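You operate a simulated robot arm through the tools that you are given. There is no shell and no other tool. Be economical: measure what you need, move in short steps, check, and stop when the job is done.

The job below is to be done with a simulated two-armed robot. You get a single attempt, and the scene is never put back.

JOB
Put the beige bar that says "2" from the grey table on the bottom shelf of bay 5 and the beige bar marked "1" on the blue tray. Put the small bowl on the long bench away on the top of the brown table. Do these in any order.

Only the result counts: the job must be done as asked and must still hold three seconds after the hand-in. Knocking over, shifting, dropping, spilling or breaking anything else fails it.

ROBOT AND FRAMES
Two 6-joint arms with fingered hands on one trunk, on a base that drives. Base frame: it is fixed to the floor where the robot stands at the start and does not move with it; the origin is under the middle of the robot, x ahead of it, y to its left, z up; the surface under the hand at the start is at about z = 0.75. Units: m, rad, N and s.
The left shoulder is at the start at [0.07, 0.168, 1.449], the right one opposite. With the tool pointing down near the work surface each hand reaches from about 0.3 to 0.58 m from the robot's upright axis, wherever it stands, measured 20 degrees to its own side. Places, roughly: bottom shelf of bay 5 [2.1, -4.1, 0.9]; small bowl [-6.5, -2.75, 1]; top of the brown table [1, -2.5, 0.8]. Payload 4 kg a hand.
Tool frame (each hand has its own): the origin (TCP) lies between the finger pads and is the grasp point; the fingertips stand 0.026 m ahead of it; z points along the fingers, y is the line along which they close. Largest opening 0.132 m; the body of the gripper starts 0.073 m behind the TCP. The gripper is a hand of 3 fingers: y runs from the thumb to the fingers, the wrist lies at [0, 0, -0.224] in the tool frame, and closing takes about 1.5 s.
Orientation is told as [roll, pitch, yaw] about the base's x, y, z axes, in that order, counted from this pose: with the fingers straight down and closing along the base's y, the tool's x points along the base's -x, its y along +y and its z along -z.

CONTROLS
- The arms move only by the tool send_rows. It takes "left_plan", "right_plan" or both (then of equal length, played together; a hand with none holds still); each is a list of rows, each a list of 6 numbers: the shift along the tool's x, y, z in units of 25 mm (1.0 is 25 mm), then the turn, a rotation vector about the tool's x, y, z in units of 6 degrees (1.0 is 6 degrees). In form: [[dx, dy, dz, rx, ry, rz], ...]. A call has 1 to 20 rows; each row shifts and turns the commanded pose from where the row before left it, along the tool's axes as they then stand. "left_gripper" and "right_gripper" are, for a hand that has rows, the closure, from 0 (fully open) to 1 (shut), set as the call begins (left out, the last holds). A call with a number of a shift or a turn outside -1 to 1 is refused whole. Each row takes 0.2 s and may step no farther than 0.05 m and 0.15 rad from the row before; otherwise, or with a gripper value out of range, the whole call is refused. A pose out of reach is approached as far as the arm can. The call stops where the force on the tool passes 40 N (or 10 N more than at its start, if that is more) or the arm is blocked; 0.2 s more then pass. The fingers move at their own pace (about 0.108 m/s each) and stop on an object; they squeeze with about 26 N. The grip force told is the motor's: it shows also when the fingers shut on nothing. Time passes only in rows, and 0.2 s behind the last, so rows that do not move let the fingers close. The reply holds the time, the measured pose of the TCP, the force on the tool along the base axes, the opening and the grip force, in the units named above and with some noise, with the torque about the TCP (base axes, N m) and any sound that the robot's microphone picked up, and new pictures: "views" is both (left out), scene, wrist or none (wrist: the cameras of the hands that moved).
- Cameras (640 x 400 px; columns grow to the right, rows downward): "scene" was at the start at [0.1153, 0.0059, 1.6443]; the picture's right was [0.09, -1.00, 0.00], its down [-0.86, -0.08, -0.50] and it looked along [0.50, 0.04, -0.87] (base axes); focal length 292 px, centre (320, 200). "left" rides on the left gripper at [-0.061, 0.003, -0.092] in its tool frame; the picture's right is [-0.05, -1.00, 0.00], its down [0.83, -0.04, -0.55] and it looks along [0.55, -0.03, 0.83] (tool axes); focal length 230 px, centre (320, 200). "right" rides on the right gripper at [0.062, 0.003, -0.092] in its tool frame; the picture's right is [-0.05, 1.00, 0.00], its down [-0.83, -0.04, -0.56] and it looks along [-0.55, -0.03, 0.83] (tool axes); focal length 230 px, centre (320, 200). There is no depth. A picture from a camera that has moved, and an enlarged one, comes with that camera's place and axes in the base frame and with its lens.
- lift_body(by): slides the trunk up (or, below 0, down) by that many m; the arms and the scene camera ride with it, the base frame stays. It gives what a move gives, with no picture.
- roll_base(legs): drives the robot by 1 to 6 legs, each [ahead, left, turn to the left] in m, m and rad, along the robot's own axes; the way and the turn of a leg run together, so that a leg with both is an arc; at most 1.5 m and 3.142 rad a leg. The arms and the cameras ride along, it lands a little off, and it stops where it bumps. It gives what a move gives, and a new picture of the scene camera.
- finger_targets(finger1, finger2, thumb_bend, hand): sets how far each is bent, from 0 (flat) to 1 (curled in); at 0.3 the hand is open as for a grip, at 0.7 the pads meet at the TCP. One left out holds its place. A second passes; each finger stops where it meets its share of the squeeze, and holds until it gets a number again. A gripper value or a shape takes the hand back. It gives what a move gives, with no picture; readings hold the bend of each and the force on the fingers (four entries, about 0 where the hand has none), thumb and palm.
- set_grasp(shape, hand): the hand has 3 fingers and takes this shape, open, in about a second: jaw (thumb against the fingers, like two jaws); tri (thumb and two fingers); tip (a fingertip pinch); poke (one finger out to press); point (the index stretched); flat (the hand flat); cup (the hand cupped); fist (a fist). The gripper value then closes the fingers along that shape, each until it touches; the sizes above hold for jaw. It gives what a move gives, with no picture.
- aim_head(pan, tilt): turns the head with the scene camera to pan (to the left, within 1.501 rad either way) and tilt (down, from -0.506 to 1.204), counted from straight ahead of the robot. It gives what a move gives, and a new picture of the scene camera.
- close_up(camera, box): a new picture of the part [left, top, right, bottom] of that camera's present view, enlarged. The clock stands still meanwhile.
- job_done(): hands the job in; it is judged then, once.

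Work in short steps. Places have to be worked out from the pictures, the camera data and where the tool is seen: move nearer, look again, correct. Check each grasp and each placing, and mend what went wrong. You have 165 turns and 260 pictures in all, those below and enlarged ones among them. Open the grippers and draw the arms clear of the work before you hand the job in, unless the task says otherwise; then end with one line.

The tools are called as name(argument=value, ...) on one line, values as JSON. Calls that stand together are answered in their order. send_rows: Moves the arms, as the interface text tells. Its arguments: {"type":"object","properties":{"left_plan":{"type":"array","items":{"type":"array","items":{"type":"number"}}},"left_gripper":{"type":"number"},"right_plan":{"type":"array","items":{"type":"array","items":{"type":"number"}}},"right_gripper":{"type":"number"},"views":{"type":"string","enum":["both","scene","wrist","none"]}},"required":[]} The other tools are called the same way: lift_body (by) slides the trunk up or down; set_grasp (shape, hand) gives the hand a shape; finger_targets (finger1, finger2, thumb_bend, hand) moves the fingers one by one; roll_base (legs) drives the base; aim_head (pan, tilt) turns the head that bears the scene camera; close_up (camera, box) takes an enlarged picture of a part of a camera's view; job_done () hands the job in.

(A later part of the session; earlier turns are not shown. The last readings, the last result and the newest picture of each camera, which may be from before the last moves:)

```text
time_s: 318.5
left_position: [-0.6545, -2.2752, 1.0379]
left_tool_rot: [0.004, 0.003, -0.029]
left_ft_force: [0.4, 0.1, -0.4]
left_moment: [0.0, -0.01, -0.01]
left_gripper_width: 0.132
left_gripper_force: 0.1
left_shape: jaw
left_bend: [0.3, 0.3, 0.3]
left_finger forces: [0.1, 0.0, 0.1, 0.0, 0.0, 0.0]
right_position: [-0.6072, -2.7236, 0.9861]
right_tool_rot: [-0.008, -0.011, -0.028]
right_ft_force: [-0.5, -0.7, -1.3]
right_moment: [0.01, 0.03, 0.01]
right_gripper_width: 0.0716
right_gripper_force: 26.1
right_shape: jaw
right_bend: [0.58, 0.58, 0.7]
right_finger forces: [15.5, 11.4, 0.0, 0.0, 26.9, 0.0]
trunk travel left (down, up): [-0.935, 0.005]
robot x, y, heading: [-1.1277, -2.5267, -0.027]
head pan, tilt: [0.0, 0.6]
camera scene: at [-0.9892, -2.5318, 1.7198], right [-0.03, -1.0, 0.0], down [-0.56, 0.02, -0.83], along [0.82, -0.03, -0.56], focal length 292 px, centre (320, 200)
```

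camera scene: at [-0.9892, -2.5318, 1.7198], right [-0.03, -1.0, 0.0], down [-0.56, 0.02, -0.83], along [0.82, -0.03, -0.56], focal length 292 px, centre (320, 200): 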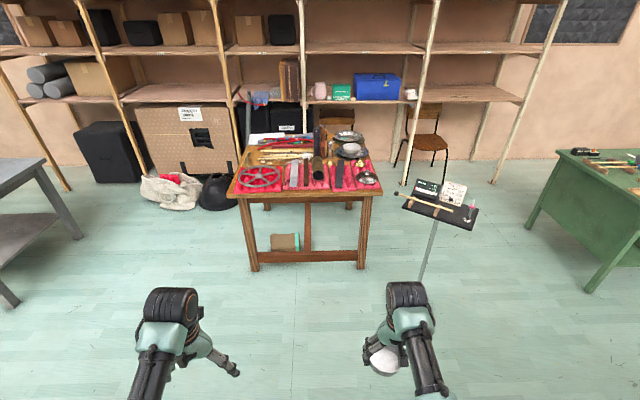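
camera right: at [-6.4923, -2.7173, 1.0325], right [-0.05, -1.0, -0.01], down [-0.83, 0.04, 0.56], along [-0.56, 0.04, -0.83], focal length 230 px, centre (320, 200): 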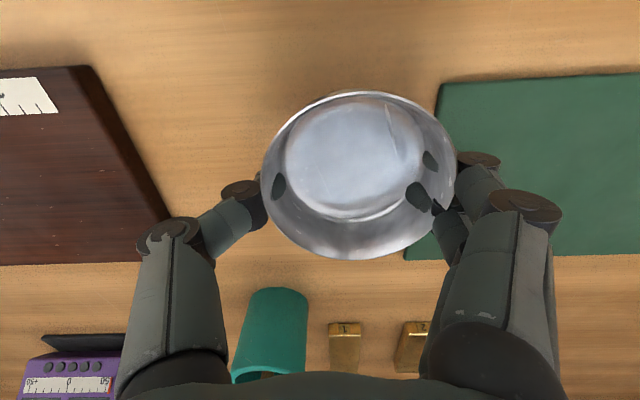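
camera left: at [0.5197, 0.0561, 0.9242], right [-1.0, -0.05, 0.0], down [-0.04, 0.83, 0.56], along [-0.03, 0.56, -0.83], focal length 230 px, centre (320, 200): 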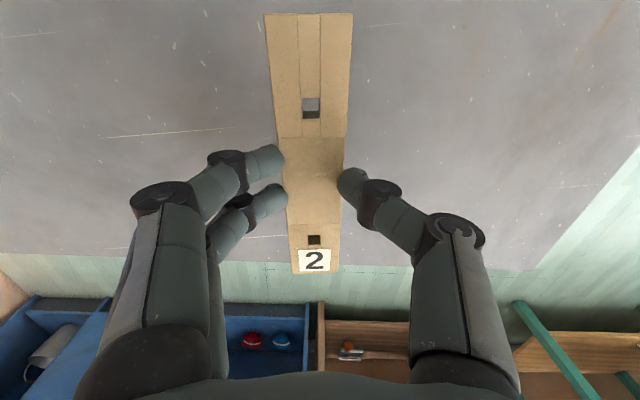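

The brown table is ahead. I'll move 0.6 m closer and look for a free area.

roll_base(legs=[[0.7, 0.1, 0.027]])

close_up(camera="scene", box=[200, 60, 456, 220])

```text
time_s: 322.3
left_position: [0.0375, -2.181, 1.0398]
left_tool_rot: [0.004, 0.004, -0.012]
left_ft_force: [0.2, -0.3, 0.4]
left_moment: [-0.01, 0.0, -0.01]
left_gripper_width: 0.1319
left_gripper_force: 0.1
left_shape: jaw
left_bend: [0.3, 0.3, 0.3]
left_finger forces: [0.1, 0.0, 0.0, 0.0, 0.1, 0.0]
right_position: [0.0924, -2.63, 0.9861]
right_tool_rot: [-0.01, -0.01, -0.012]
right_ft_force: [0.1, 0.9, 0.0]
right_moment: [0.01, 0.0, 0.0]
right_gripper_width: 0.0716
right_gripper_force: 25.7
right_shape: jaw
right_bend: [0.58, 0.58, 0.7]
right_finger forces: [15.6, 11.5, 0.1, 0.1, 26.8, 0.0]
trunk travel left (down, up): [-0.935, 0.005]
robot x, y, heading: [-0.4339, -2.4412, -0.016]
head pan, tilt: [0.0, 0.6]
camera scene: at [-0.2938, -2.4441, 1.7199], right [-0.01, -1.0, 0.0], down [-0.56, 0.01, -0.83], along [0.83, -0.01, -0.56], focal length 292 px, centre (320, 200)
```

scene: 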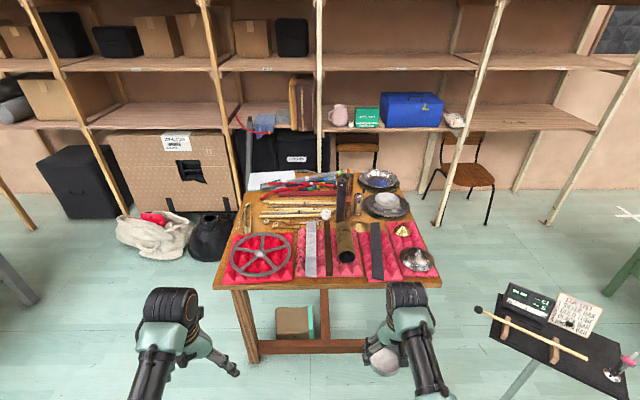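

```text
2.50 times, centred on (328, 140) of scene
camera zoom: at [-0.2938, -2.4441, 1.7199], right [-0.01, -1.0, 0.0], down [-0.56, 0.01, -0.83], along [0.83, -0.01, -0.56], focal length 731 px, centre (300, 350)
```

zoom: 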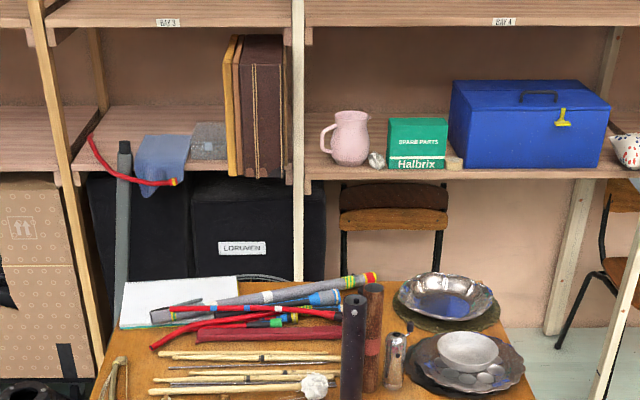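

It's quite cluttered, so I'll zoom in on the table top to find a free patch.

close_up(camera="scene", box=[208, 165, 448, 315])

```text
2.67 times, centred on (328, 240) of scene
camera zoom: at [-0.2938, -2.4441, 1.7199], right [-0.01, -1.0, 0.0], down [-0.56, 0.01, -0.83], along [0.83, -0.01, -0.56], focal length 779 px, centre (299, 93)
```

zoom: 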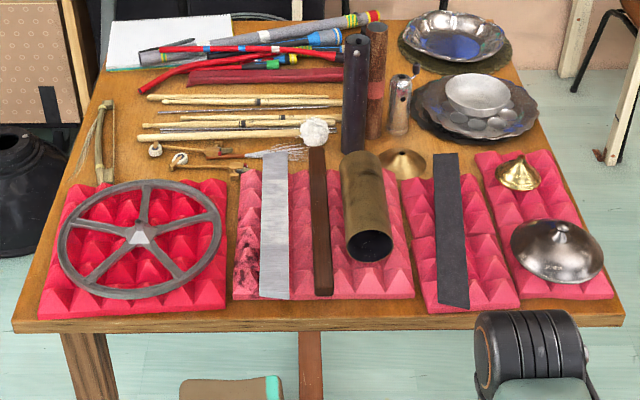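

Free space is tight, so I need a steeper, closer view. I'll move 0.25 m nearer, with hands still short of the table edge.

roll_base(legs=[[0.27, 0, 0.016]])

close_up(camera="scene", box=[190, 180, 350, 280])

close_up(camera="scene", box=[320, 180, 480, 280])

```text
time_s: 324.2
left_position: [0.2962, -2.1748, 1.0396]
left_tool_rot: [0.003, 0.002, 0.008]
left_ft_force: [0.7, 0.5, 0.5]
left_moment: [-0.01, 0.03, -0.02]
left_gripper_width: 0.1318
left_gripper_force: 0.0
left_shape: jaw
left_bend: [0.3, 0.3, 0.3]
left_finger forces: [0.1, 0.0, 0.1, 0.0, 0.0, 0.0]
right_position: [0.36, -2.6213, 0.9865]
right_tool_rot: [-0.008, -0.009, 0.005]
right_ft_force: [-0.3, -0.6, -0.8]
right_moment: [0.02, 0.0, -0.06]
right_gripper_width: 0.0713
right_gripper_force: 26.0
right_shape: jaw
right_bend: [0.58, 0.58, 0.7]
right_finger forces: [15.6, 11.5, 0.0, 0.0, 26.9, 0.0]
trunk travel left (down, up): [-0.935, 0.005]
robot x, y, heading: [-0.1656, -2.4419, -0.001]
head pan, tilt: [0.0, 0.6]
camera scene: at [-0.0303, -2.4429, 1.72], right [0.0, -1.0, 0.0], down [-0.56, 0.0, -0.83], along [0.83, 0.0, -0.56], focal length 292 px, centre (320, 200)
```

scene: 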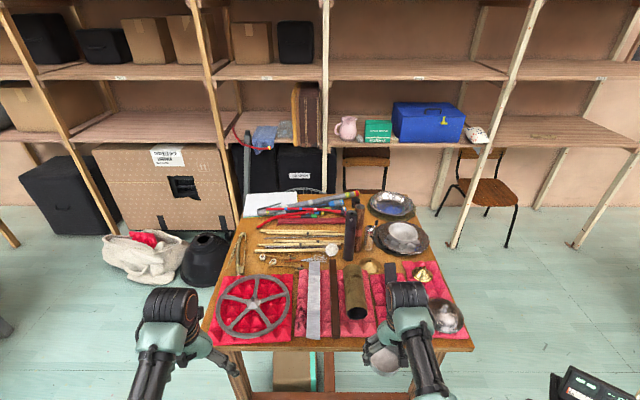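

```text
4.00 times, centred on (270, 230) of scene
camera zoom: at [-0.0303, -2.4429, 1.72], right [0.0, -1.0, 0.0], down [-0.56, 0.0, -0.83], along [0.83, 0.0, -0.56], focal length 1169 px, centre (520, 80)
```

zoom: 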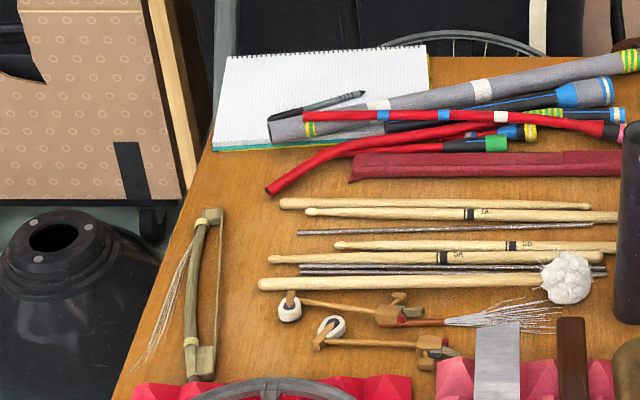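

```text
4.00 times, centred on (400, 230) of scene
camera zoom: at [-0.0303, -2.4429, 1.72], right [0.0, -1.0, 0.0], down [-0.56, 0.0, -0.83], along [0.83, 0.0, -0.56], focal length 1169 px, centre (0, 80)
```

zoom: 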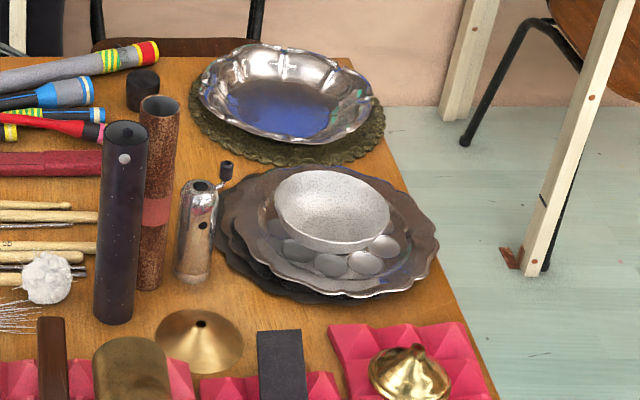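

The best free patch is the bare wood at the table's left-rear: x≈1.05–1.15, y≈-2.05 to -2.13, between the pad, red tube tip and twig. It's reachable from the table's left side, so I'll drive there.

roll_base(legs=[[-0.2, 0, 0], [0, 0.95, 0], [0.9, 0, 0], [0, 0, -0.56]])

```text
time_s: 336.3
left_position: [1.034, -1.4711, 1.0386]
left_tool_rot: [0.001, 0.005, -0.537]
left_ft_force: [0.1, -0.2, -0.1]
left_moment: [-0.01, 0.01, 0.0]
left_gripper_width: 0.1319
left_gripper_force: 0.0
left_shape: jaw
left_bend: [0.3, 0.3, 0.3]
left_finger forces: [0.1, 0.1, 0.0, 0.0, 0.0, 0.0]
right_position: [0.8576, -1.8849, 0.9856]
right_tool_rot: [-0.009, -0.008, -0.537]
right_ft_force: [0.0, 0.3, 0.2]
right_moment: [-0.03, 0.01, 0.0]
right_gripper_width: 0.0709
right_gripper_force: 26.0
right_shape: jaw
right_bend: [0.58, 0.58, 0.7]
right_finger forces: [15.4, 11.5, 0.0, 0.1, 26.8, 0.0]
trunk travel left (down, up): [-0.935, 0.005]
robot x, y, heading: [0.4967, -1.4597, -0.539]
head pan, tilt: [0.0, 0.6]
camera scene: at [0.6171, -1.5322, 1.7197], right [-0.51, -0.86, 0.0], down [-0.48, 0.29, -0.82], along [0.71, -0.42, -0.57], focal length 292 px, centre (320, 200)
```

scene: 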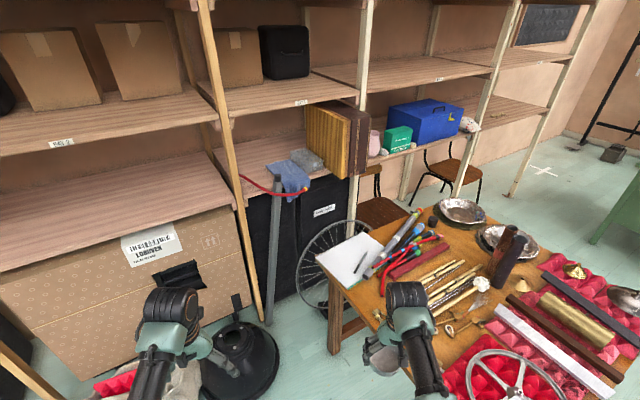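

Zooming in on the patch from here.

close_up(camera="scene", box=[310, 210, 470, 310])

close_up(camera="right", box=[0, 0, 640, 400])

```text
4.00 times, centred on (390, 260) of scene
camera zoom: at [0.6171, -1.5322, 1.7197], right [-0.51, -0.86, 0.0], down [-0.48, 0.29, -0.82], along [0.71, -0.42, -0.57], focal length 1169 px, centre (40, -40)
```

zoom: 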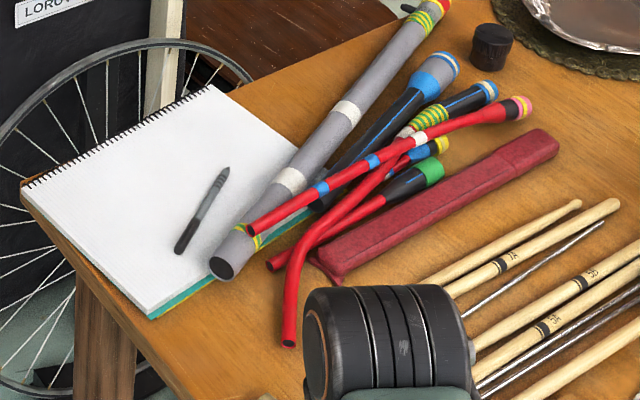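

```text
1.00 times, centred on (320, 200) of right (not enlarged: the box is as wide or as high as the picture)
camera zoom: at [0.8062, -1.8493, 1.0781], right [0.56, 0.83, -0.01], down [0.69, -0.46, 0.56], along [0.46, -0.32, -0.83], focal length 230 px, centre (320, 200)
```

zoom: 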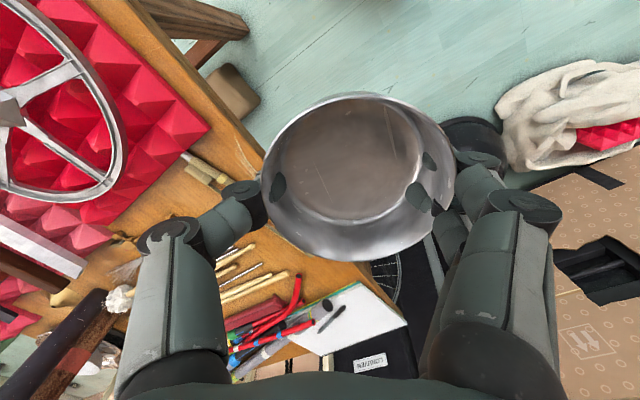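

There also seems to be bare wood beyond the red rod, behind the tall tubes. I'll look there.

close_up(camera="scene", box=[420, 190, 580, 290])

```text
4.00 times, centred on (500, 240) of scene
camera zoom: at [0.6171, -1.5322, 1.7197], right [-0.51, -0.86, 0.0], down [-0.48, 0.29, -0.82], along [0.71, -0.42, -0.57], focal length 1169 px, centre (-400, 40)
```

zoom: 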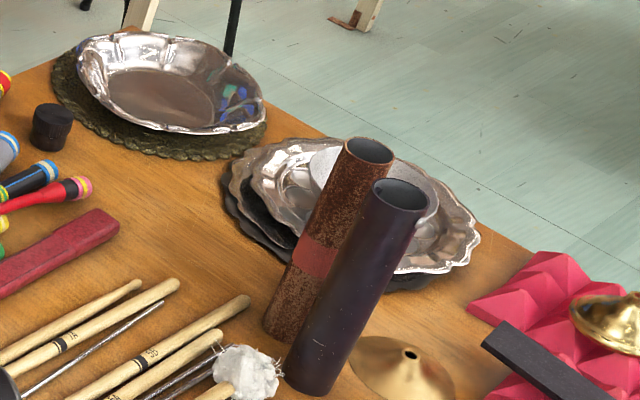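

There's a good clear patch about 7 cm in radius around [1.185,-2.63], best reached from the table's -y side. I'll drive around by the proven route.

roll_base(legs=[[0, 0, 0.539], [-0.95, 0, 0], [0, 0, -1.571], [1.2, 0, 0], [1.2, 0, 0], [0, 0, 1.571]])

```text
time_s: 361.5
left_position: [0.0379, -3.6009, 1.0387]
left_tool_rot: [0.005, 0.005, -0.067]
left_ft_force: [-0.4, 0.4, 0.6]
left_moment: [0.02, -0.01, 0.01]
left_gripper_width: 0.1318
left_gripper_force: 0.0
left_shape: jaw
left_bend: [0.3, 0.3, 0.3]
left_finger forces: [0.0, 0.1, 0.0, 0.0, 0.1, 0.0]
right_position: [0.0681, -4.0504, 0.9862]
right_tool_rot: [-0.006, -0.01, -0.066]
right_ft_force: [0.9, 0.1, -0.8]
right_moment: [-0.01, -0.02, 0.01]
right_gripper_width: 0.0713
right_gripper_force: 26.2
right_shape: jaw
right_bend: [0.58, 0.59, 0.7]
right_finger forces: [15.4, 11.5, 0.0, 0.0, 26.7, 0.1]
trunk travel left (down, up): [-0.935, 0.005]
robot x, y, heading: [-0.4387, -3.834, -0.069]
head pan, tilt: [0.0, 0.6]
camera scene: at [-0.3064, -3.8454, 1.7197], right [-0.07, -1.0, 0.0], down [-0.56, 0.04, -0.82], along [0.82, -0.06, -0.57], focal length 292 px, centre (320, 200)
```

scene: 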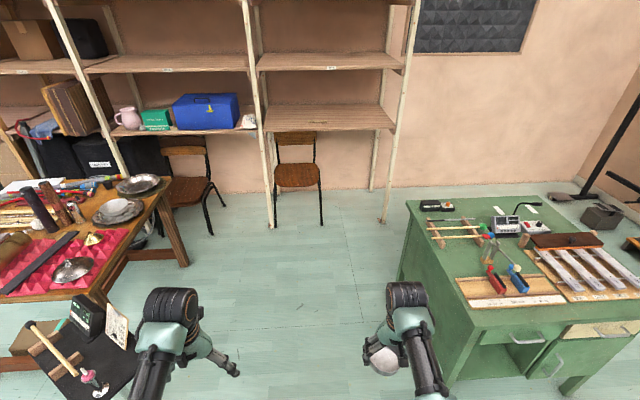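

On course. I'll shift a little right for stand clearance, drive to x≈0.93, and turn toward the table.

roll_base(legs=[[0, -0.1, 0.069], [0.7, 0, 0], [0.67, 0, 0], [0, 0.05, 1.0], [0, 0, 0.75]])

```text
time_s: 374.0
left_position: [0.5671, -3.4858, 1.0385]
left_tool_rot: [0.003, 0.006, 1.771]
left_ft_force: [-0.3, 0.2, 0.4]
left_moment: [-0.02, 0.0, -0.01]
left_gripper_width: 0.1321
left_gripper_force: 0.1
left_shape: jaw
left_bend: [0.3, 0.3, 0.3]
left_finger forces: [0.0, 0.0, 0.0, 0.1, 0.0, 0.0]
right_position: [0.9936, -3.3381, 0.9863]
right_tool_rot: [-0.006, -0.009, 1.77]
right_ft_force: [0.7, 0.0, -0.9]
right_moment: [-0.03, 0.0, -0.01]
right_gripper_width: 0.0707
right_gripper_force: 26.0
right_shape: jaw
right_bend: [0.58, 0.59, 0.7]
right_finger forces: [15.5, 11.5, 0.0, 0.0, 26.6, 0.1]
trunk travel left (down, up): [-0.935, 0.005]
robot x, y, heading: [0.9212, -3.8898, 1.768]
head pan, tilt: [0.0, 0.6]
camera scene: at [0.8917, -3.7519, 1.7197], right [0.98, 0.2, 0.0], down [0.11, -0.55, -0.82], along [-0.16, 0.81, -0.57], focal length 292 px, centre (320, 200)
```

scene: 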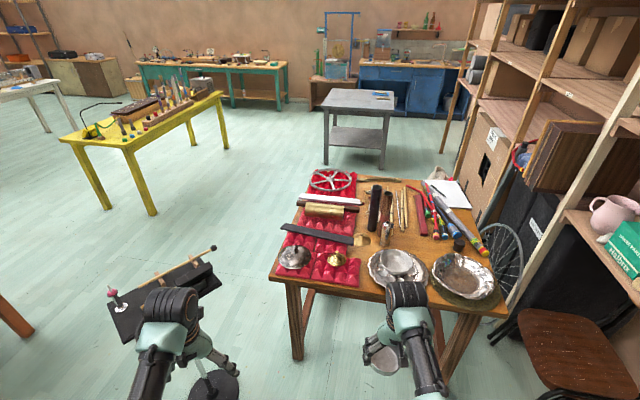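

The left hand is near the music-stand tray, so I'll slide right by 0.25 m first, then zoom in on the patch.

roll_base(legs=[[0, -0.25, 0]])

close_up(camera="scene", box=[290, 160, 450, 260])

```text
time_s: 375.8
left_position: [0.7981, -3.4392, 1.0378]
left_tool_rot: [0.002, 0.003, 1.776]
left_ft_force: [0.3, 0.3, -0.8]
left_moment: [-0.01, 0.01, -0.02]
left_gripper_width: 0.1318
left_gripper_force: 0.0
left_shape: jaw
left_bend: [0.3, 0.3, 0.3]
left_finger forces: [0.0, 0.0, 0.1, 0.0, 0.0, 0.0]
right_position: [1.2237, -3.2901, 0.9856]
right_tool_rot: [-0.01, -0.01, 1.776]
right_ft_force: [0.2, 0.3, -0.9]
right_moment: [0.0, -0.03, 0.01]
right_gripper_width: 0.071
right_gripper_force: 25.9
right_shape: jaw
right_bend: [0.58, 0.59, 0.7]
right_finger forces: [15.5, 11.6, 0.1, 0.0, 26.6, 0.1]
trunk travel left (down, up): [-0.935, 0.005]
robot x, y, heading: [1.1591, -3.8426, 1.774]
head pan, tilt: [0.0, 0.6]
camera scene: at [1.1231, -3.7052, 1.7197], right [0.98, 0.2, 0.0], down [0.12, -0.55, -0.82], along [-0.16, 0.81, -0.57], focal length 292 px, centre (320, 200)
```

scene: 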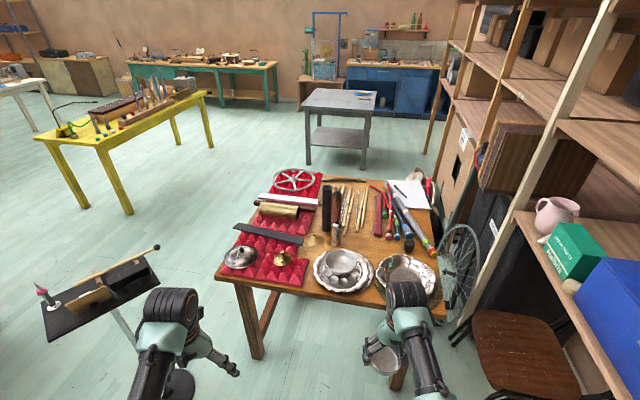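

```text
4.00 times, centred on (370, 210) of scene
camera zoom: at [1.1231, -3.7052, 1.7197], right [0.98, 0.2, 0.0], down [0.12, -0.55, -0.82], along [-0.16, 0.81, -0.57], focal length 1169 px, centre (120, 160)
```

zoom: 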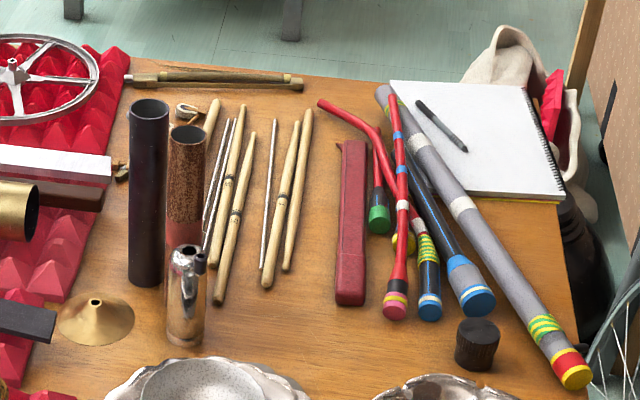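

From both views the table top works out at z≈0.75, and there's a clear disc about 9 cm in radius centred at [1.135,-2.655]. I'll raise the left hand well above the table items first.

send_rows(left_plan=[[-0.3, 0.2, -0.6, 0, 0, 0], [-0.3, 0.2, -0.6, 0, 0, 0], [-0.3, 0.2, -0.6, 0, 0, 0], [-0.3, 0.2, -0.6, 0, 0, 0], [0, 0, -0.6, 0, 0, 0], [0, 0, 0, 0, 0, 0]], views="none")

```text
time_s: 377.2
left_position: [0.7687, -3.4075, 1.0845]
left_tool_rot: [0.002, 0.004, 1.777]
left_ft_force: [0.9, 0.5, 0.6]
left_moment: [0.04, 0.05, 0.0]
left_gripper_width: 0.1319
left_gripper_force: 0.0
left_shape: jaw
left_bend: [0.3, 0.3, 0.3]
left_finger forces: [0.0, 0.0, 0.0, 0.0, 0.0, 0.1]
left hand out of reach, approached as far as the arm can: row 3, 4, 5
right_position: [1.2263, -3.2903, 0.9851]
right_tool_rot: [-0.008, -0.008, 1.775]
right_ft_force: [0.3, -0.3, -1.4]
right_moment: [0.02, 0.0, 0.01]
right_gripper_width: 0.0708
right_gripper_force: 26.1
right_shape: jaw
right_bend: [0.58, 0.59, 0.7]
right_finger forces: [15.5, 11.6, 0.0, 0.0, 26.6, 0.0]
trunk travel left (down, up): [-0.935, 0.005]
robot x, y, heading: [1.1533, -3.84, 1.774]
head pan, tilt: [0.0, 0.6]
```

The left hand is at z 1.085, its limit but sufficient. Now I'll turn to heading 1.60 and drive up to the table's -y side, stopping a bit short.

roll_base(legs=[[0, 0, -0.174], [0.5, 0.165, 0]])

```text
time_s: 380.9
left_position: [0.668, -2.8587, 1.0857]
left_tool_rot: [0.005, 0.003, 1.604]
left_ft_force: [-0.7, 0.5, -0.3]
left_moment: [0.03, 0.0, -0.02]
left_gripper_width: 0.132
left_gripper_force: 0.1
left_shape: jaw
left_bend: [0.3, 0.3, 0.3]
left_finger forces: [0.1, 0.0, 0.0, 0.0, 0.0, 0.0]
right_position: [1.1364, -2.8225, 0.9859]
right_tool_rot: [-0.009, -0.009, 1.604]
right_ft_force: [-0.3, -0.1, -0.6]
right_moment: [-0.03, -0.01, 0.0]
right_gripper_width: 0.0711
right_gripper_force: 26.1
right_shape: jaw
right_bend: [0.58, 0.59, 0.7]
right_finger forces: [15.5, 11.6, 0.1, 0.0, 26.6, 0.1]
trunk travel left (down, up): [-0.935, 0.005]
robot x, y, heading: [0.9732, -3.3521, 1.602]
head pan, tilt: [0.0, 0.6]
camera scene: at [0.9694, -3.2152, 1.7199], right [1.0, 0.03, 0.0], down [0.02, -0.56, -0.83], along [-0.03, 0.83, -0.56], focal length 292 px, centre (320, 200)
```

scene: 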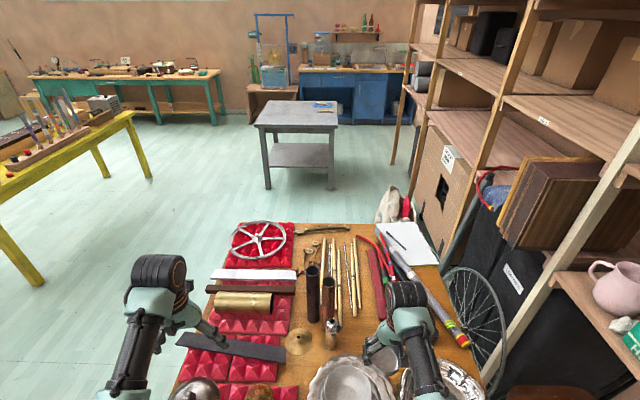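

The right TCP is at [1.136,-2.823], still about 17 cm short of the patch. I'll check the wrist view and a zoom before the final approach.

close_up(camera="scene", box=[300, 230, 500, 400])

close_up(camera="right", box=[0, 0, 640, 400])

```text
2.35 times, centred on (400, 315) of scene
camera zoom: at [0.9694, -3.2152, 1.7199], right [1.0, 0.03, 0.0], down [0.02, -0.56, -0.83], along [-0.03, 0.83, -0.56], focal length 688 px, centre (132, -71)
```

zoom: 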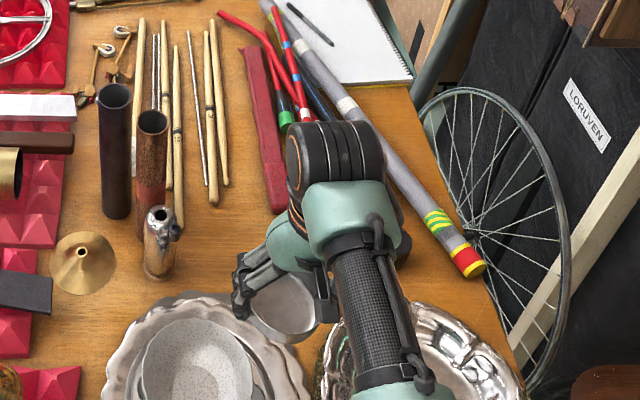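

```text
1.00 times, centred on (320, 200) of right (not enlarged: the box is as wide or as high as the picture)
camera zoom: at [1.1364, -2.8846, 1.0786], right [-1.0, 0.02, -0.01], down [0.01, 0.83, 0.56], along [0.02, 0.56, -0.83], focal length 230 px, centre (320, 200)
```

zoom: 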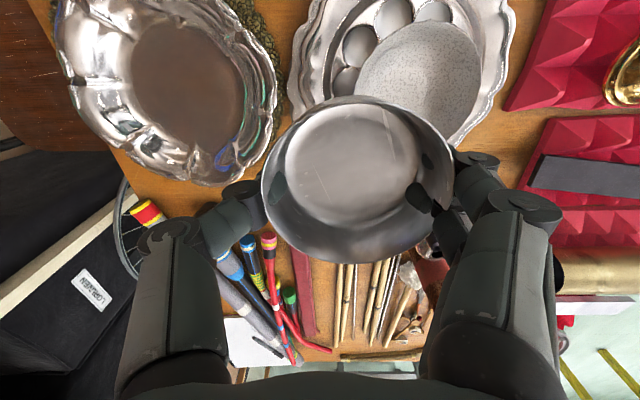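

All landmarks agree: the patch centre is [1.135,-2.652] with about 8 cm of clearance. I'll drive forward 0.1 and extend the hand 7 cm.

roll_base(legs=[[0.1, 0, 0]])

send_rows(right_plan=[[-0.7, 0, 0, 0, 0, 0], [-0.7, 0, 0, 0, 0, 0], [-0.7, 0, 0, 0, 0, 0], [-0.7, 0, 0, 0, 0, 0], [0, 0, 0, 0, 0, 0]], views="both")

```text
time_s: 382.1
left_position: [0.6615, -2.7651, 1.0873]
left_tool_rot: [0.005, -0.001, 1.607]
left_ft_force: [0.5, -0.6, 0.1]
left_moment: [0.05, 0.01, -0.02]
left_gripper_width: 0.1319
left_gripper_force: 0.1
left_shape: jaw
left_bend: [0.3, 0.3, 0.3]
left_finger forces: [0.0, 0.0, 0.1, 0.0, 0.1, 0.0]
right_position: [1.1335, -2.7263, 0.9883]
right_tool_rot: [-0.006, -0.014, 1.607]
right_ft_force: [0.8, -0.6, -1.2]
right_moment: [0.04, 0.01, 0.0]
right_gripper_width: 0.0708
right_gripper_force: 25.8
right_shape: jaw
right_bend: [0.58, 0.59, 0.7]
right_finger forces: [15.5, 11.6, 0.1, 0.1, 26.5, 0.0]
trunk travel left (down, up): [-0.935, 0.005]
robot x, y, heading: [0.9706, -3.2511, 1.606]
head pan, tilt: [0.0, 0.6]
camera scene: at [0.9655, -3.1218, 1.7204], right [1.0, 0.03, 0.0], down [0.02, -0.56, -0.83], along [-0.03, 0.83, -0.56], focal length 292 px, centre (320, 200)
```

scene: 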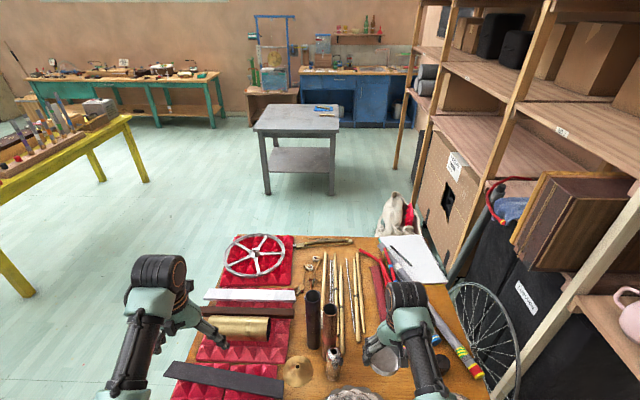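

```text
time_s: 383.3
left_position: [0.6623, -2.763, 1.0849]
left_tool_rot: [0.003, 0.002, 1.608]
left_ft_force: [0.0, 0.1, 0.1]
left_moment: [-0.01, 0.02, -0.01]
left_gripper_width: 0.132
left_gripper_force: 0.1
left_shape: jaw
left_bend: [0.3, 0.3, 0.3]
left_finger forces: [0.1, 0.1, 0.1, 0.0, 0.0, 0.0]
right_position: [1.1279, -2.6521, 0.9868]
right_tool_rot: [-0.008, -0.01, 1.608]
right_ft_force: [0.0, -0.3, -0.5]
right_moment: [0.0, -0.02, 0.0]
right_gripper_width: 0.071
right_gripper_force: 26.3
right_shape: jaw
right_bend: [0.58, 0.59, 0.7]
right_finger forces: [15.5, 11.7, 0.1, 0.0, 26.6, 0.1]
trunk travel left (down, up): [-0.935, 0.005]
robot x, y, heading: [0.9708, -3.2521, 1.602]
head pan, tilt: [0.0, 0.6]
camera scene: at [0.9652, -3.1164, 1.7199], right [1.0, 0.03, 0.0], down [0.02, -0.56, -0.83], along [-0.03, 0.83, -0.56], focal length 292 px, centre (320, 200)
camera right: at [1.1274, -2.7139, 1.0786], right [-1.0, 0.02, -0.01], down [0.01, 0.83, 0.56], along [0.01, 0.56, -0.83], focal length 230 px, centre (320, 200)
```

scene: 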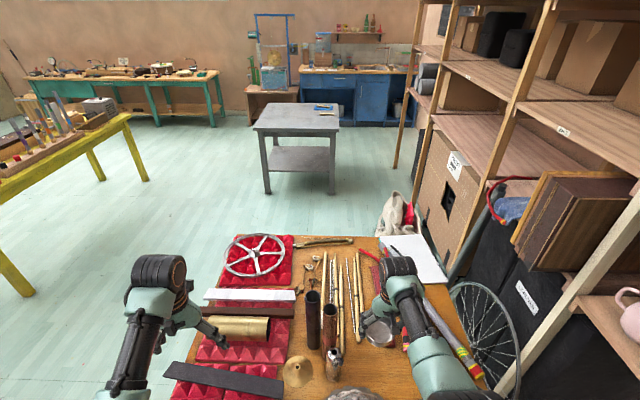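
right: 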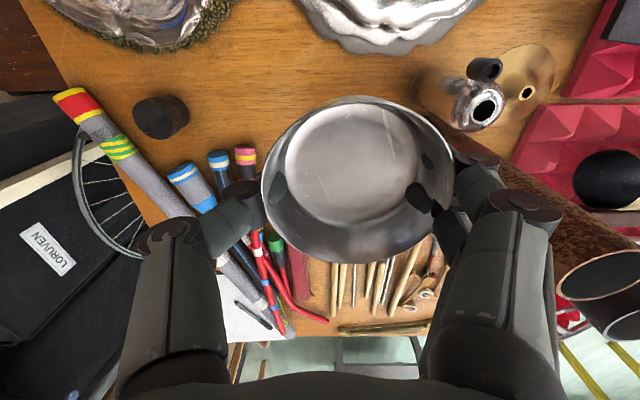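

Directly above the patch. The tall tubes (tops at z≈1.02) are at x≤1.0, so I'll shift 1.2 cm away from them and lower the trunk 0.13.

send_rows(right_plan=[[0.1, -0.5, 0, 0, 0, 0], [0, 0, 0, 0, 0, 0]], views="none")

lift_body(by=-0.13)

close_up(camera="right", box=[0, 0, 640, 400])

close_up(camera="scene", box=[160, 220, 480, 400])

```text
time_s: 383.9
left_position: [0.6623, -2.7622, 1.0848]
left_tool_rot: [0.004, 0.004, 1.608]
left_ft_force: [-0.9, 0.3, 0.3]
left_moment: [-0.02, -0.03, -0.02]
left_gripper_width: 0.1319
left_gripper_force: 0.0
left_shape: jaw
left_bend: [0.3, 0.3, 0.3]
left_finger forces: [0.0, 0.0, 0.0, 0.1, 0.0, 0.0]
right_position: [1.1409, -2.6534, 0.9865]
right_tool_rot: [-0.007, -0.009, 1.605]
right_ft_force: [-0.2, -0.5, -0.3]
right_moment: [-0.01, -0.04, -0.01]
right_gripper_width: 0.0708
right_gripper_force: 26.1
right_shape: jaw
right_bend: [0.58, 0.59, 0.7]
right_finger forces: [15.6, 11.5, 0.0, 0.0, 26.6, 0.0]
trunk travel left (down, up): [-0.935, 0.005]
robot x, y, heading: [0.9725, -3.251, 1.603]
head pan, tilt: [0.0, 0.6]
```

```text
time_s: 385.4
left_position: [0.6614, -2.7608, 0.9543]
left_tool_rot: [0.003, 0.003, 1.608]
left_ft_force: [0.4, -0.8, -0.6]
left_moment: [0.0, 0.02, -0.03]
left_gripper_width: 0.1318
left_gripper_force: 0.0
left_shape: jaw
left_bend: [0.3, 0.3, 0.3]
left_finger forces: [0.1, 0.0, 0.0, 0.0, 0.1, 0.1]
right_position: [1.1402, -2.6534, 0.8574]
right_tool_rot: [-0.007, -0.01, 1.606]
right_ft_force: [-0.7, 0.0, -0.3]
right_moment: [0.0, -0.02, 0.01]
right_gripper_width: 0.0709
right_gripper_force: 26.5
right_shape: jaw
right_bend: [0.58, 0.59, 0.7]
right_finger forces: [15.5, 11.7, 0.0, 0.0, 26.7, 0.0]
trunk travel left (down, up): [-0.805, 0.135]
robot x, y, heading: [0.9729, -3.2512, 1.606]
head pan, tilt: [0.0, 0.6]
```

```text
1.00 times, centred on (320, 200) of right (not enlarged: the box is as wide or as high as the picture)
camera zoom: at [1.1403, -2.7155, 0.9493], right [-1.0, 0.02, -0.01], down [0.01, 0.83, 0.56], along [0.01, 0.56, -0.83], focal length 230 px, centre (320, 200)
```

zoom: 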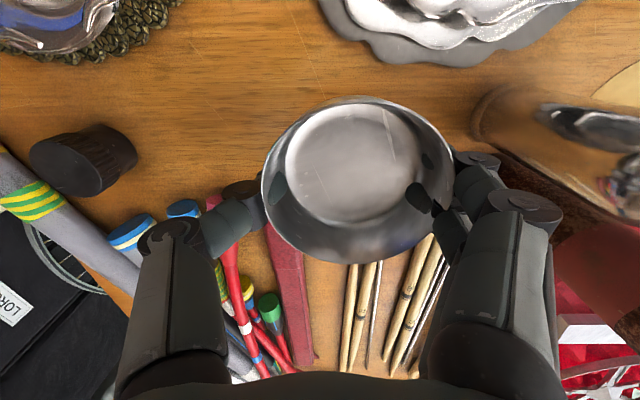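

```text
2.00 times, centred on (320, 310) of scene
camera zoom: at [0.9652, -3.1149, 1.5897], right [1.0, 0.03, 0.0], down [0.02, -0.56, -0.82], along [-0.03, 0.82, -0.57], focal length 584 px, centre (320, -20)
```

zoom: 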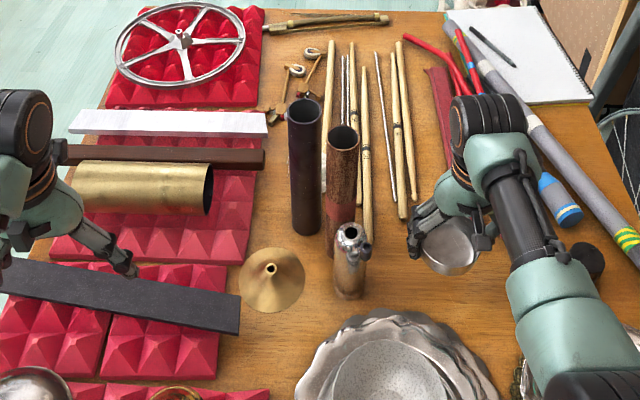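

Clearances look fine. I'm lowering to z≈0.80, then small steps to contact.

send_rows(right_plan=[[0, 0, 0.7, 0, 0, 0], [0, 0, 0.7, 0, 0, 0], [0, 0, 0.6, 0, 0, 0], [0, 0, 0.2, 0, 0, 0], [0, 0, 0, 0, 0, 0]], views="wrist")

```text
time_s: 386.6
left_position: [0.6617, -2.7615, 0.9542]
left_tool_rot: [0.004, 0.004, 1.607]
left_ft_force: [-0.2, -0.3, -0.2]
left_moment: [0.0, 0.02, -0.03]
left_gripper_width: 0.1322
left_gripper_force: 0.1
left_shape: jaw
left_bend: [0.3, 0.3, 0.3]
left_finger forces: [0.0, 0.0, 0.1, 0.0, 0.0, 0.0]
right_position: [1.1419, -2.6533, 0.8018]
right_tool_rot: [-0.006, -0.008, 1.606]
right_ft_force: [-0.6, 0.2, -0.3]
right_moment: [0.01, 0.01, 0.01]
right_gripper_width: 0.0707
right_gripper_force: 26.1
right_shape: jaw
right_bend: [0.58, 0.59, 0.7]
right_finger forces: [15.5, 11.6, 0.0, 0.1, 26.6, 0.0]
trunk travel left (down, up): [-0.805, 0.135]
robot x, y, heading: [0.972, -3.2536, 1.604]
head pan, tilt: [0.0, 0.6]
camera right: at [1.1415, -2.7145, 0.8938], right [-1.0, 0.02, -0.01], down [0.01, 0.83, 0.56], along [0.01, 0.56, -0.83], focal length 230 px, centre (320, 200)
```

right: 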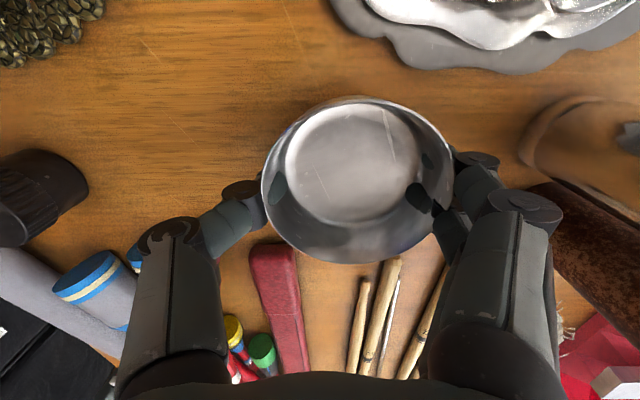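

Clear wood is all around. I'll shift 1 cm away from the rod and sticks and step down.

send_rows(right_plan=[[0.4, 0, 0, 0, 0, 0], [0, 0, 0.2, 0, 0, 0], [0, 0, 0.15, 0, 0, 0], [0, 0, 0, 0, 0, 0]], views="none")

send_rows(right_plan=[[0, 0, 0.12, 0, 0, 0], [0, 0, 0.12, 0, 0, 0], [0, 0, 0, 0, 0, 0]], views="none")

```text
time_s: 387.6
left_position: [0.6624, -2.7608, 0.9536]
left_tool_rot: [0.003, 0.003, 1.608]
left_ft_force: [0.0, 0.1, -0.3]
left_moment: [-0.05, -0.01, 0.03]
left_gripper_width: 0.1319
left_gripper_force: 0.0
left_shape: jaw
left_bend: [0.3, 0.3, 0.3]
left_finger forces: [0.0, 0.1, 0.0, 0.0, 0.0, 0.0]
right_position: [1.1433, -2.6644, 0.7931]
right_tool_rot: [-0.006, -0.009, 1.606]
right_ft_force: [-0.2, 0.7, -0.9]
right_moment: [-0.02, -0.02, 0.02]
right_gripper_width: 0.071
right_gripper_force: 26.4
right_shape: jaw
right_bend: [0.58, 0.59, 0.7]
right_finger forces: [15.4, 11.6, 0.0, 0.0, 26.5, 0.0]
trunk travel left (down, up): [-0.805, 0.135]
robot x, y, heading: [0.9695, -3.2524, 1.606]
head pan, tilt: [0.0, 0.6]
```

```text
time_s: 388.4
left_position: [0.6616, -2.761, 0.9533]
left_tool_rot: [0.003, 0.004, 1.608]
left_ft_force: [-0.4, 0.9, -0.2]
left_moment: [-0.03, -0.02, 0.02]
left_gripper_width: 0.1316
left_gripper_force: 0.1
left_shape: jaw
left_bend: [0.3, 0.3, 0.3]
left_finger forces: [0.1, 0.0, 0.0, 0.1, 0.0, 0.1]
right_position: [1.1429, -2.6636, 0.7873]
right_tool_rot: [-0.006, -0.008, 1.605]
right_ft_force: [0.4, -0.1, -1.2]
right_moment: [0.01, -0.01, 0.03]
right_gripper_width: 0.0709
right_gripper_force: 26.4
right_shape: jaw
right_bend: [0.58, 0.59, 0.7]
right_finger forces: [15.3, 11.6, 0.0, 0.0, 26.6, 0.1]
trunk travel left (down, up): [-0.805, 0.135]
robot x, y, heading: [0.9713, -3.2553, 1.612]
head pan, tilt: [0.0, 0.6]
```

Still no contact; I'll continue with small steps.

send_rows(right_plan=[[0, 0, 0.12, 0, 0, 0], [0, 0, 0.1, 0, 0, 0], [0, 0, 0, 0, 0, 0]], views="none")

send_rows(right_plan=[[0, 0, 0.1, 0, 0, 0], [0, 0, 0, 0, 0, 0]], views="wrist")

```text
time_s: 389.2
left_position: [0.6611, -2.7608, 0.9546]
left_tool_rot: [0.004, 0.005, 1.609]
left_ft_force: [1.0, -0.4, 0.0]
left_moment: [-0.02, -0.03, -0.01]
left_gripper_width: 0.1318
left_gripper_force: 0.2
left_shape: jaw
left_bend: [0.3, 0.3, 0.3]
left_finger forces: [0.0, 0.0, 0.0, 0.0, 0.0, 0.0]
right_position: [1.1438, -2.6634, 0.782]
right_tool_rot: [-0.008, -0.009, 1.606]
right_ft_force: [-0.7, 0.3, -0.2]
right_moment: [0.02, 0.03, 0.02]
right_gripper_width: 0.071
right_gripper_force: 26.3
right_shape: jaw
right_bend: [0.58, 0.59, 0.7]
right_finger forces: [15.3, 11.6, 0.0, 0.1, 26.5, 0.0]
trunk travel left (down, up): [-0.805, 0.135]
robot x, y, heading: [0.9712, -3.2546, 1.602]
head pan, tilt: [0.0, 0.6]
```

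```text
time_s: 389.8
left_position: [0.6629, -2.7614, 0.9545]
left_tool_rot: [0.003, 0.003, 1.608]
left_ft_force: [0.5, -0.2, -0.2]
left_moment: [-0.05, -0.02, 0.01]
left_gripper_width: 0.1319
left_gripper_force: 0.0
left_shape: jaw
left_bend: [0.3, 0.3, 0.3]
left_finger forces: [0.0, 0.1, 0.0, 0.0, 0.0, 0.0]
right_position: [1.1428, -2.6626, 0.7807]
right_tool_rot: [-0.009, -0.01, 1.607]
right_ft_force: [-0.7, 0.2, -0.7]
right_moment: [0.0, -0.06, -0.04]
right_gripper_width: 0.0711
right_gripper_force: 25.7
right_shape: jaw
right_bend: [0.58, 0.59, 0.7]
right_finger forces: [15.5, 11.7, 0.0, 0.1, 26.5, 0.0]
trunk travel left (down, up): [-0.805, 0.135]
robot x, y, heading: [0.967, -3.2575, 1.606]
head pan, tilt: [0.0, 0.6]
camera right: at [1.1419, -2.7246, 0.872], right [-1.0, 0.02, -0.01], down [0.01, 0.83, 0.56], along [0.01, 0.56, -0.83], focal length 230 px, centre (320, 200)
```

right: 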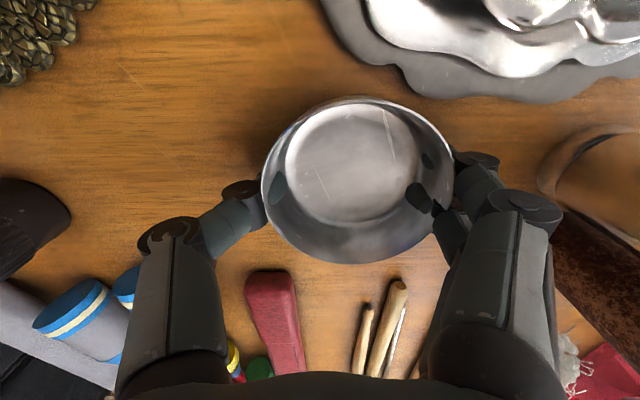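

Not yet touching; continuing down.

send_rows(right_plan=[[0, 0, 0.1, 0, 0, 0], [0, 0, 0.1, 0, 0, 0], [0, 0, 0, 0, 0, 0]], views="none")

send_rows(right_plan=[[0, 0, 0.1, 0, 0, 0], [0, 0, 0, 0, 0, 0]], views="none")

```text
time_s: 390.6
left_position: [0.6632, -2.7637, 0.9567]
left_tool_rot: [0.002, 0.001, 1.604]
left_ft_force: [0.2, 0.1, -0.3]
left_moment: [-0.02, -0.01, -0.01]
left_gripper_width: 0.1319
left_gripper_force: 0.0
left_shape: jaw
left_bend: [0.3, 0.3, 0.3]
left_finger forces: [0.0, 0.0, 0.0, 0.1, 0.0, 0.0]
right_position: [1.1424, -2.6615, 0.7771]
right_tool_rot: [-0.007, -0.017, 1.607]
right_ft_force: [3.9, -0.6, 22.7]
right_moment: [-0.01, -0.14, -0.08]
right_gripper_width: 0.0705
right_gripper_force: 25.6
right_shape: jaw
right_bend: [0.59, 0.6, 0.71]
right_finger forces: [16.5, 15.4, 0.0, 0.0, 27.7, 0.0]
trunk travel left (down, up): [-0.805, 0.135]
robot x, y, heading: [0.9734, -3.2545, 1.6]
head pan, tilt: [0.0, 0.6]
```

```text
time_s: 391.2
left_position: [0.6626, -2.7648, 0.9558]
left_tool_rot: [0.001, -0.002, 1.606]
left_ft_force: [0.3, -0.2, 0.1]
left_moment: [-0.03, -0.03, 0.01]
left_gripper_width: 0.1315
left_gripper_force: 0.1
left_shape: jaw
left_bend: [0.3, 0.3, 0.3]
left_finger forces: [0.0, 0.0, 0.1, 0.1, 0.1, 0.0]
right_position: [1.1434, -2.6626, 0.7765]
right_tool_rot: [-0.009, -0.02, 1.606]
right_ft_force: [6.2, -0.2, 34.6]
right_moment: [0.0, 0.47, -0.12]
right_gripper_width: 0.0697
right_gripper_force: 26.3
right_shape: jaw
right_bend: [0.59, 0.62, 0.71]
right_finger forces: [16.9, 24.9, 0.1, 0.0, 27.6, 0.0]
trunk travel left (down, up): [-0.805, 0.135]
robot x, y, heading: [0.9738, -3.256, 1.603]
head pan, tilt: [0.0, 0.6]
```

Contact at z≈0.777. I'll unload slightly and open partially so the fingers clear the rim without reaching the neighbours.

send_rows(right_plan=[[0, 0, -0.15, 0, 0, 0], [0, 0, 0, 0, 0, 0]], views="none")

send_rows(right_plan=[[0, 0, 0, 0, 0, 0], [0, 0, 0, 0, 0, 0], [0, 0, 0, 0, 0, 0], [0, 0, 0, 0, 0, 0], [0, 0, 0, 0, 0, 0], [0, 0, 0, 0, 0, 0]], right_gripper=0.12, views="wrist")

```text
time_s: 391.8
left_position: [0.6614, -2.7616, 0.9556]
left_tool_rot: [0.004, 0.002, 1.609]
left_ft_force: [0.4, -0.8, -0.2]
left_moment: [-0.02, -0.01, -0.02]
left_gripper_width: 0.1319
left_gripper_force: 0.0
left_shape: jaw
left_bend: [0.3, 0.3, 0.3]
left_finger forces: [0.0, 0.1, 0.0, 0.0, 0.0, 0.0]
right_position: [1.1426, -2.6639, 0.7779]
right_tool_rot: [-0.006, -0.011, 1.608]
right_ft_force: [5.8, 3.7, 20.5]
right_moment: [0.06, -0.15, -0.01]
right_gripper_width: 0.07
right_gripper_force: 25.9
right_shape: jaw
right_bend: [0.59, 0.61, 0.71]
right_finger forces: [16.3, 14.4, 0.1, 0.0, 26.8, 0.1]
trunk travel left (down, up): [-0.805, 0.135]
robot x, y, heading: [0.9706, -3.254, 1.604]
head pan, tilt: [0.0, 0.6]
```

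```text
time_s: 393.2
left_position: [0.6618, -2.7618, 0.9544]
left_tool_rot: [0.002, 0.004, 1.607]
left_ft_force: [0.1, 0.4, -0.4]
left_moment: [-0.01, 0.0, -0.03]
left_gripper_width: 0.1322
left_gripper_force: 0.0
left_shape: jaw
left_bend: [0.3, 0.3, 0.3]
left_finger forces: [0.0, 0.1, 0.0, 0.1, 0.1, 0.0]
right_position: [1.1425, -2.6628, 0.7751]
right_tool_rot: [-0.007, -0.009, 1.607]
right_ft_force: [-0.7, -0.6, 2.6]
right_moment: [-0.03, 0.15, 0.05]
right_gripper_width: 0.1163
right_gripper_force: 0.0
right_shape: jaw
right_bend: [0.5, 0.5, 0.47]
right_finger forces: [1.4, 1.0, 0.1, 0.0, 0.0, 0.0]
trunk travel left (down, up): [-0.805, 0.135]
robot x, y, heading: [0.9684, -3.2532, 1.603]
head pan, tilt: [0.0, 0.6]
camera right: at [1.1411, -2.725, 0.8678], right [-1.0, 0.02, -0.01], down [0.01, 0.83, 0.56], along [0.02, 0.56, -0.83], focal length 230 px, centre (320, 200)
```

right: 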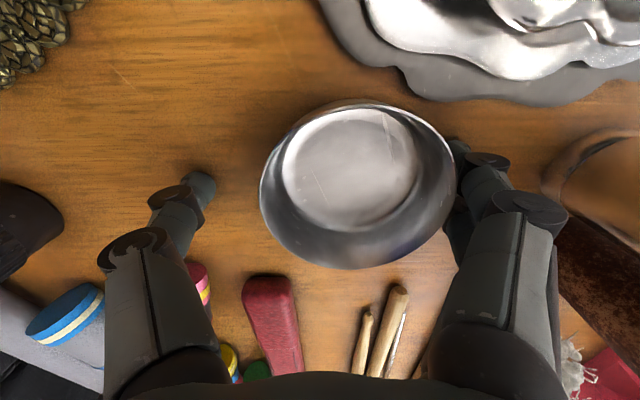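

The fingers on the -x side are still close to the bowl. I'll raise 3 mm and shift 1 cm toward them before going up.

send_rows(right_plan=[[0, 0, -0.12, 0, 0, 0], [0, 0.4, 0, 0, 0, 0], [0, 0, 0, 0, 0, 0]], views="wrist")

```text
time_s: 394.0
left_position: [0.6611, -2.7604, 0.9556]
left_tool_rot: [0.002, 0.002, 1.606]
left_ft_force: [0.1, 0.3, 0.5]
left_moment: [0.0, 0.01, -0.02]
left_gripper_width: 0.1318
left_gripper_force: 0.0
left_shape: jaw
left_bend: [0.3, 0.3, 0.3]
left_finger forces: [0.0, 0.1, 0.0, 0.0, 0.1, 0.0]
right_position: [1.132, -2.6626, 0.7794]
right_tool_rot: [-0.007, -0.011, 1.606]
right_ft_force: [-0.7, -0.1, -0.1]
right_moment: [-0.01, -0.05, 0.02]
right_gripper_width: 0.1164
right_gripper_force: 0.1
right_shape: jaw
right_bend: [0.5, 0.5, 0.47]
right_finger forces: [0.0, 0.1, 0.0, 0.0, 0.0, 0.0]
trunk travel left (down, up): [-0.805, 0.135]
robot x, y, heading: [0.9704, -3.253, 1.605]
head pan, tilt: [0.0, 0.6]
camera right: at [1.1311, -2.7249, 0.8706], right [-1.0, 0.02, -0.01], down [0.01, 0.83, 0.56], along [0.02, 0.56, -0.83], focal length 230 px, centre (320, 200)
```

right: 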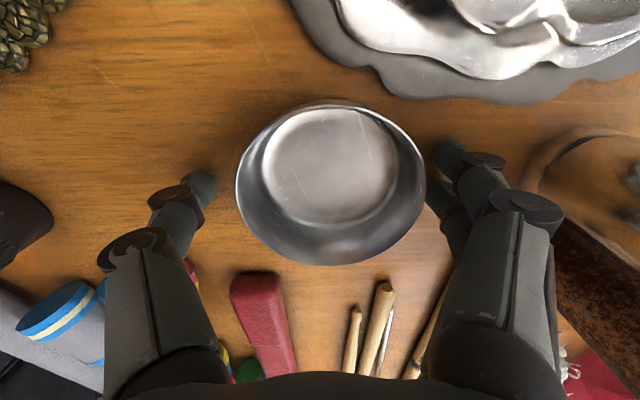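

Gaps now exist on both sides. I'll nudge 4 mm more and lift straight up.

send_rows(right_plan=[[0, 0.15, 0, 0, 0, 0], [0, 0, -0.3, 0, 0, 0], [0, 0, -0.5, 0, 0, 0], [0, 0, -0.7, 0, 0, 0], [0, 0, -0.7, 0, 0, 0], [0, 0, 0, 0, 0, 0]], views="wrist")

```text
time_s: 395.4
left_position: [0.6635, -2.7609, 0.9553]
left_tool_rot: [0.003, 0.005, 1.608]
left_ft_force: [-0.2, -0.3, -0.2]
left_moment: [0.02, -0.04, 0.02]
left_gripper_width: 0.132
left_gripper_force: 0.1
left_shape: jaw
left_bend: [0.3, 0.3, 0.3]
left_finger forces: [0.1, 0.0, 0.0, 0.1, 0.1, 0.1]
right_position: [1.1281, -2.6637, 0.8331]
right_tool_rot: [-0.008, -0.009, 1.605]
right_ft_force: [0.1, 0.1, -0.4]
right_moment: [0.01, -0.03, -0.02]
right_gripper_width: 0.116
right_gripper_force: 0.0
right_shape: jaw
right_bend: [0.5, 0.5, 0.47]
right_finger forces: [0.0, 0.1, 0.0, 0.0, 0.0, 0.0]
trunk travel left (down, up): [-0.805, 0.135]
robot x, y, heading: [0.9743, -3.2547, 1.607]
head pan, tilt: [0.0, 0.6]
camera right: at [1.1268, -2.7253, 0.9256], right [-1.0, 0.02, -0.01], down [0.01, 0.83, 0.56], along [0.01, 0.56, -0.83], focal length 230 px, centre (320, 200)
```

right: 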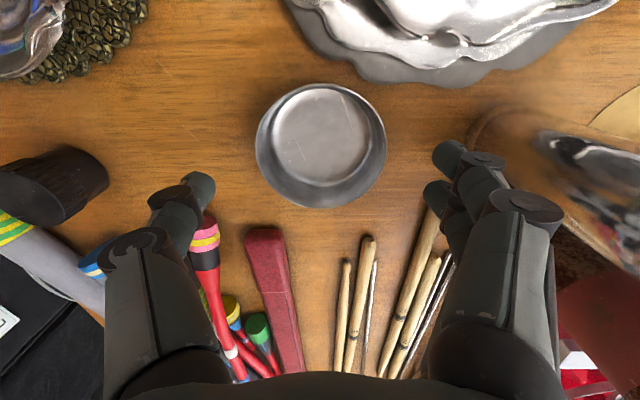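

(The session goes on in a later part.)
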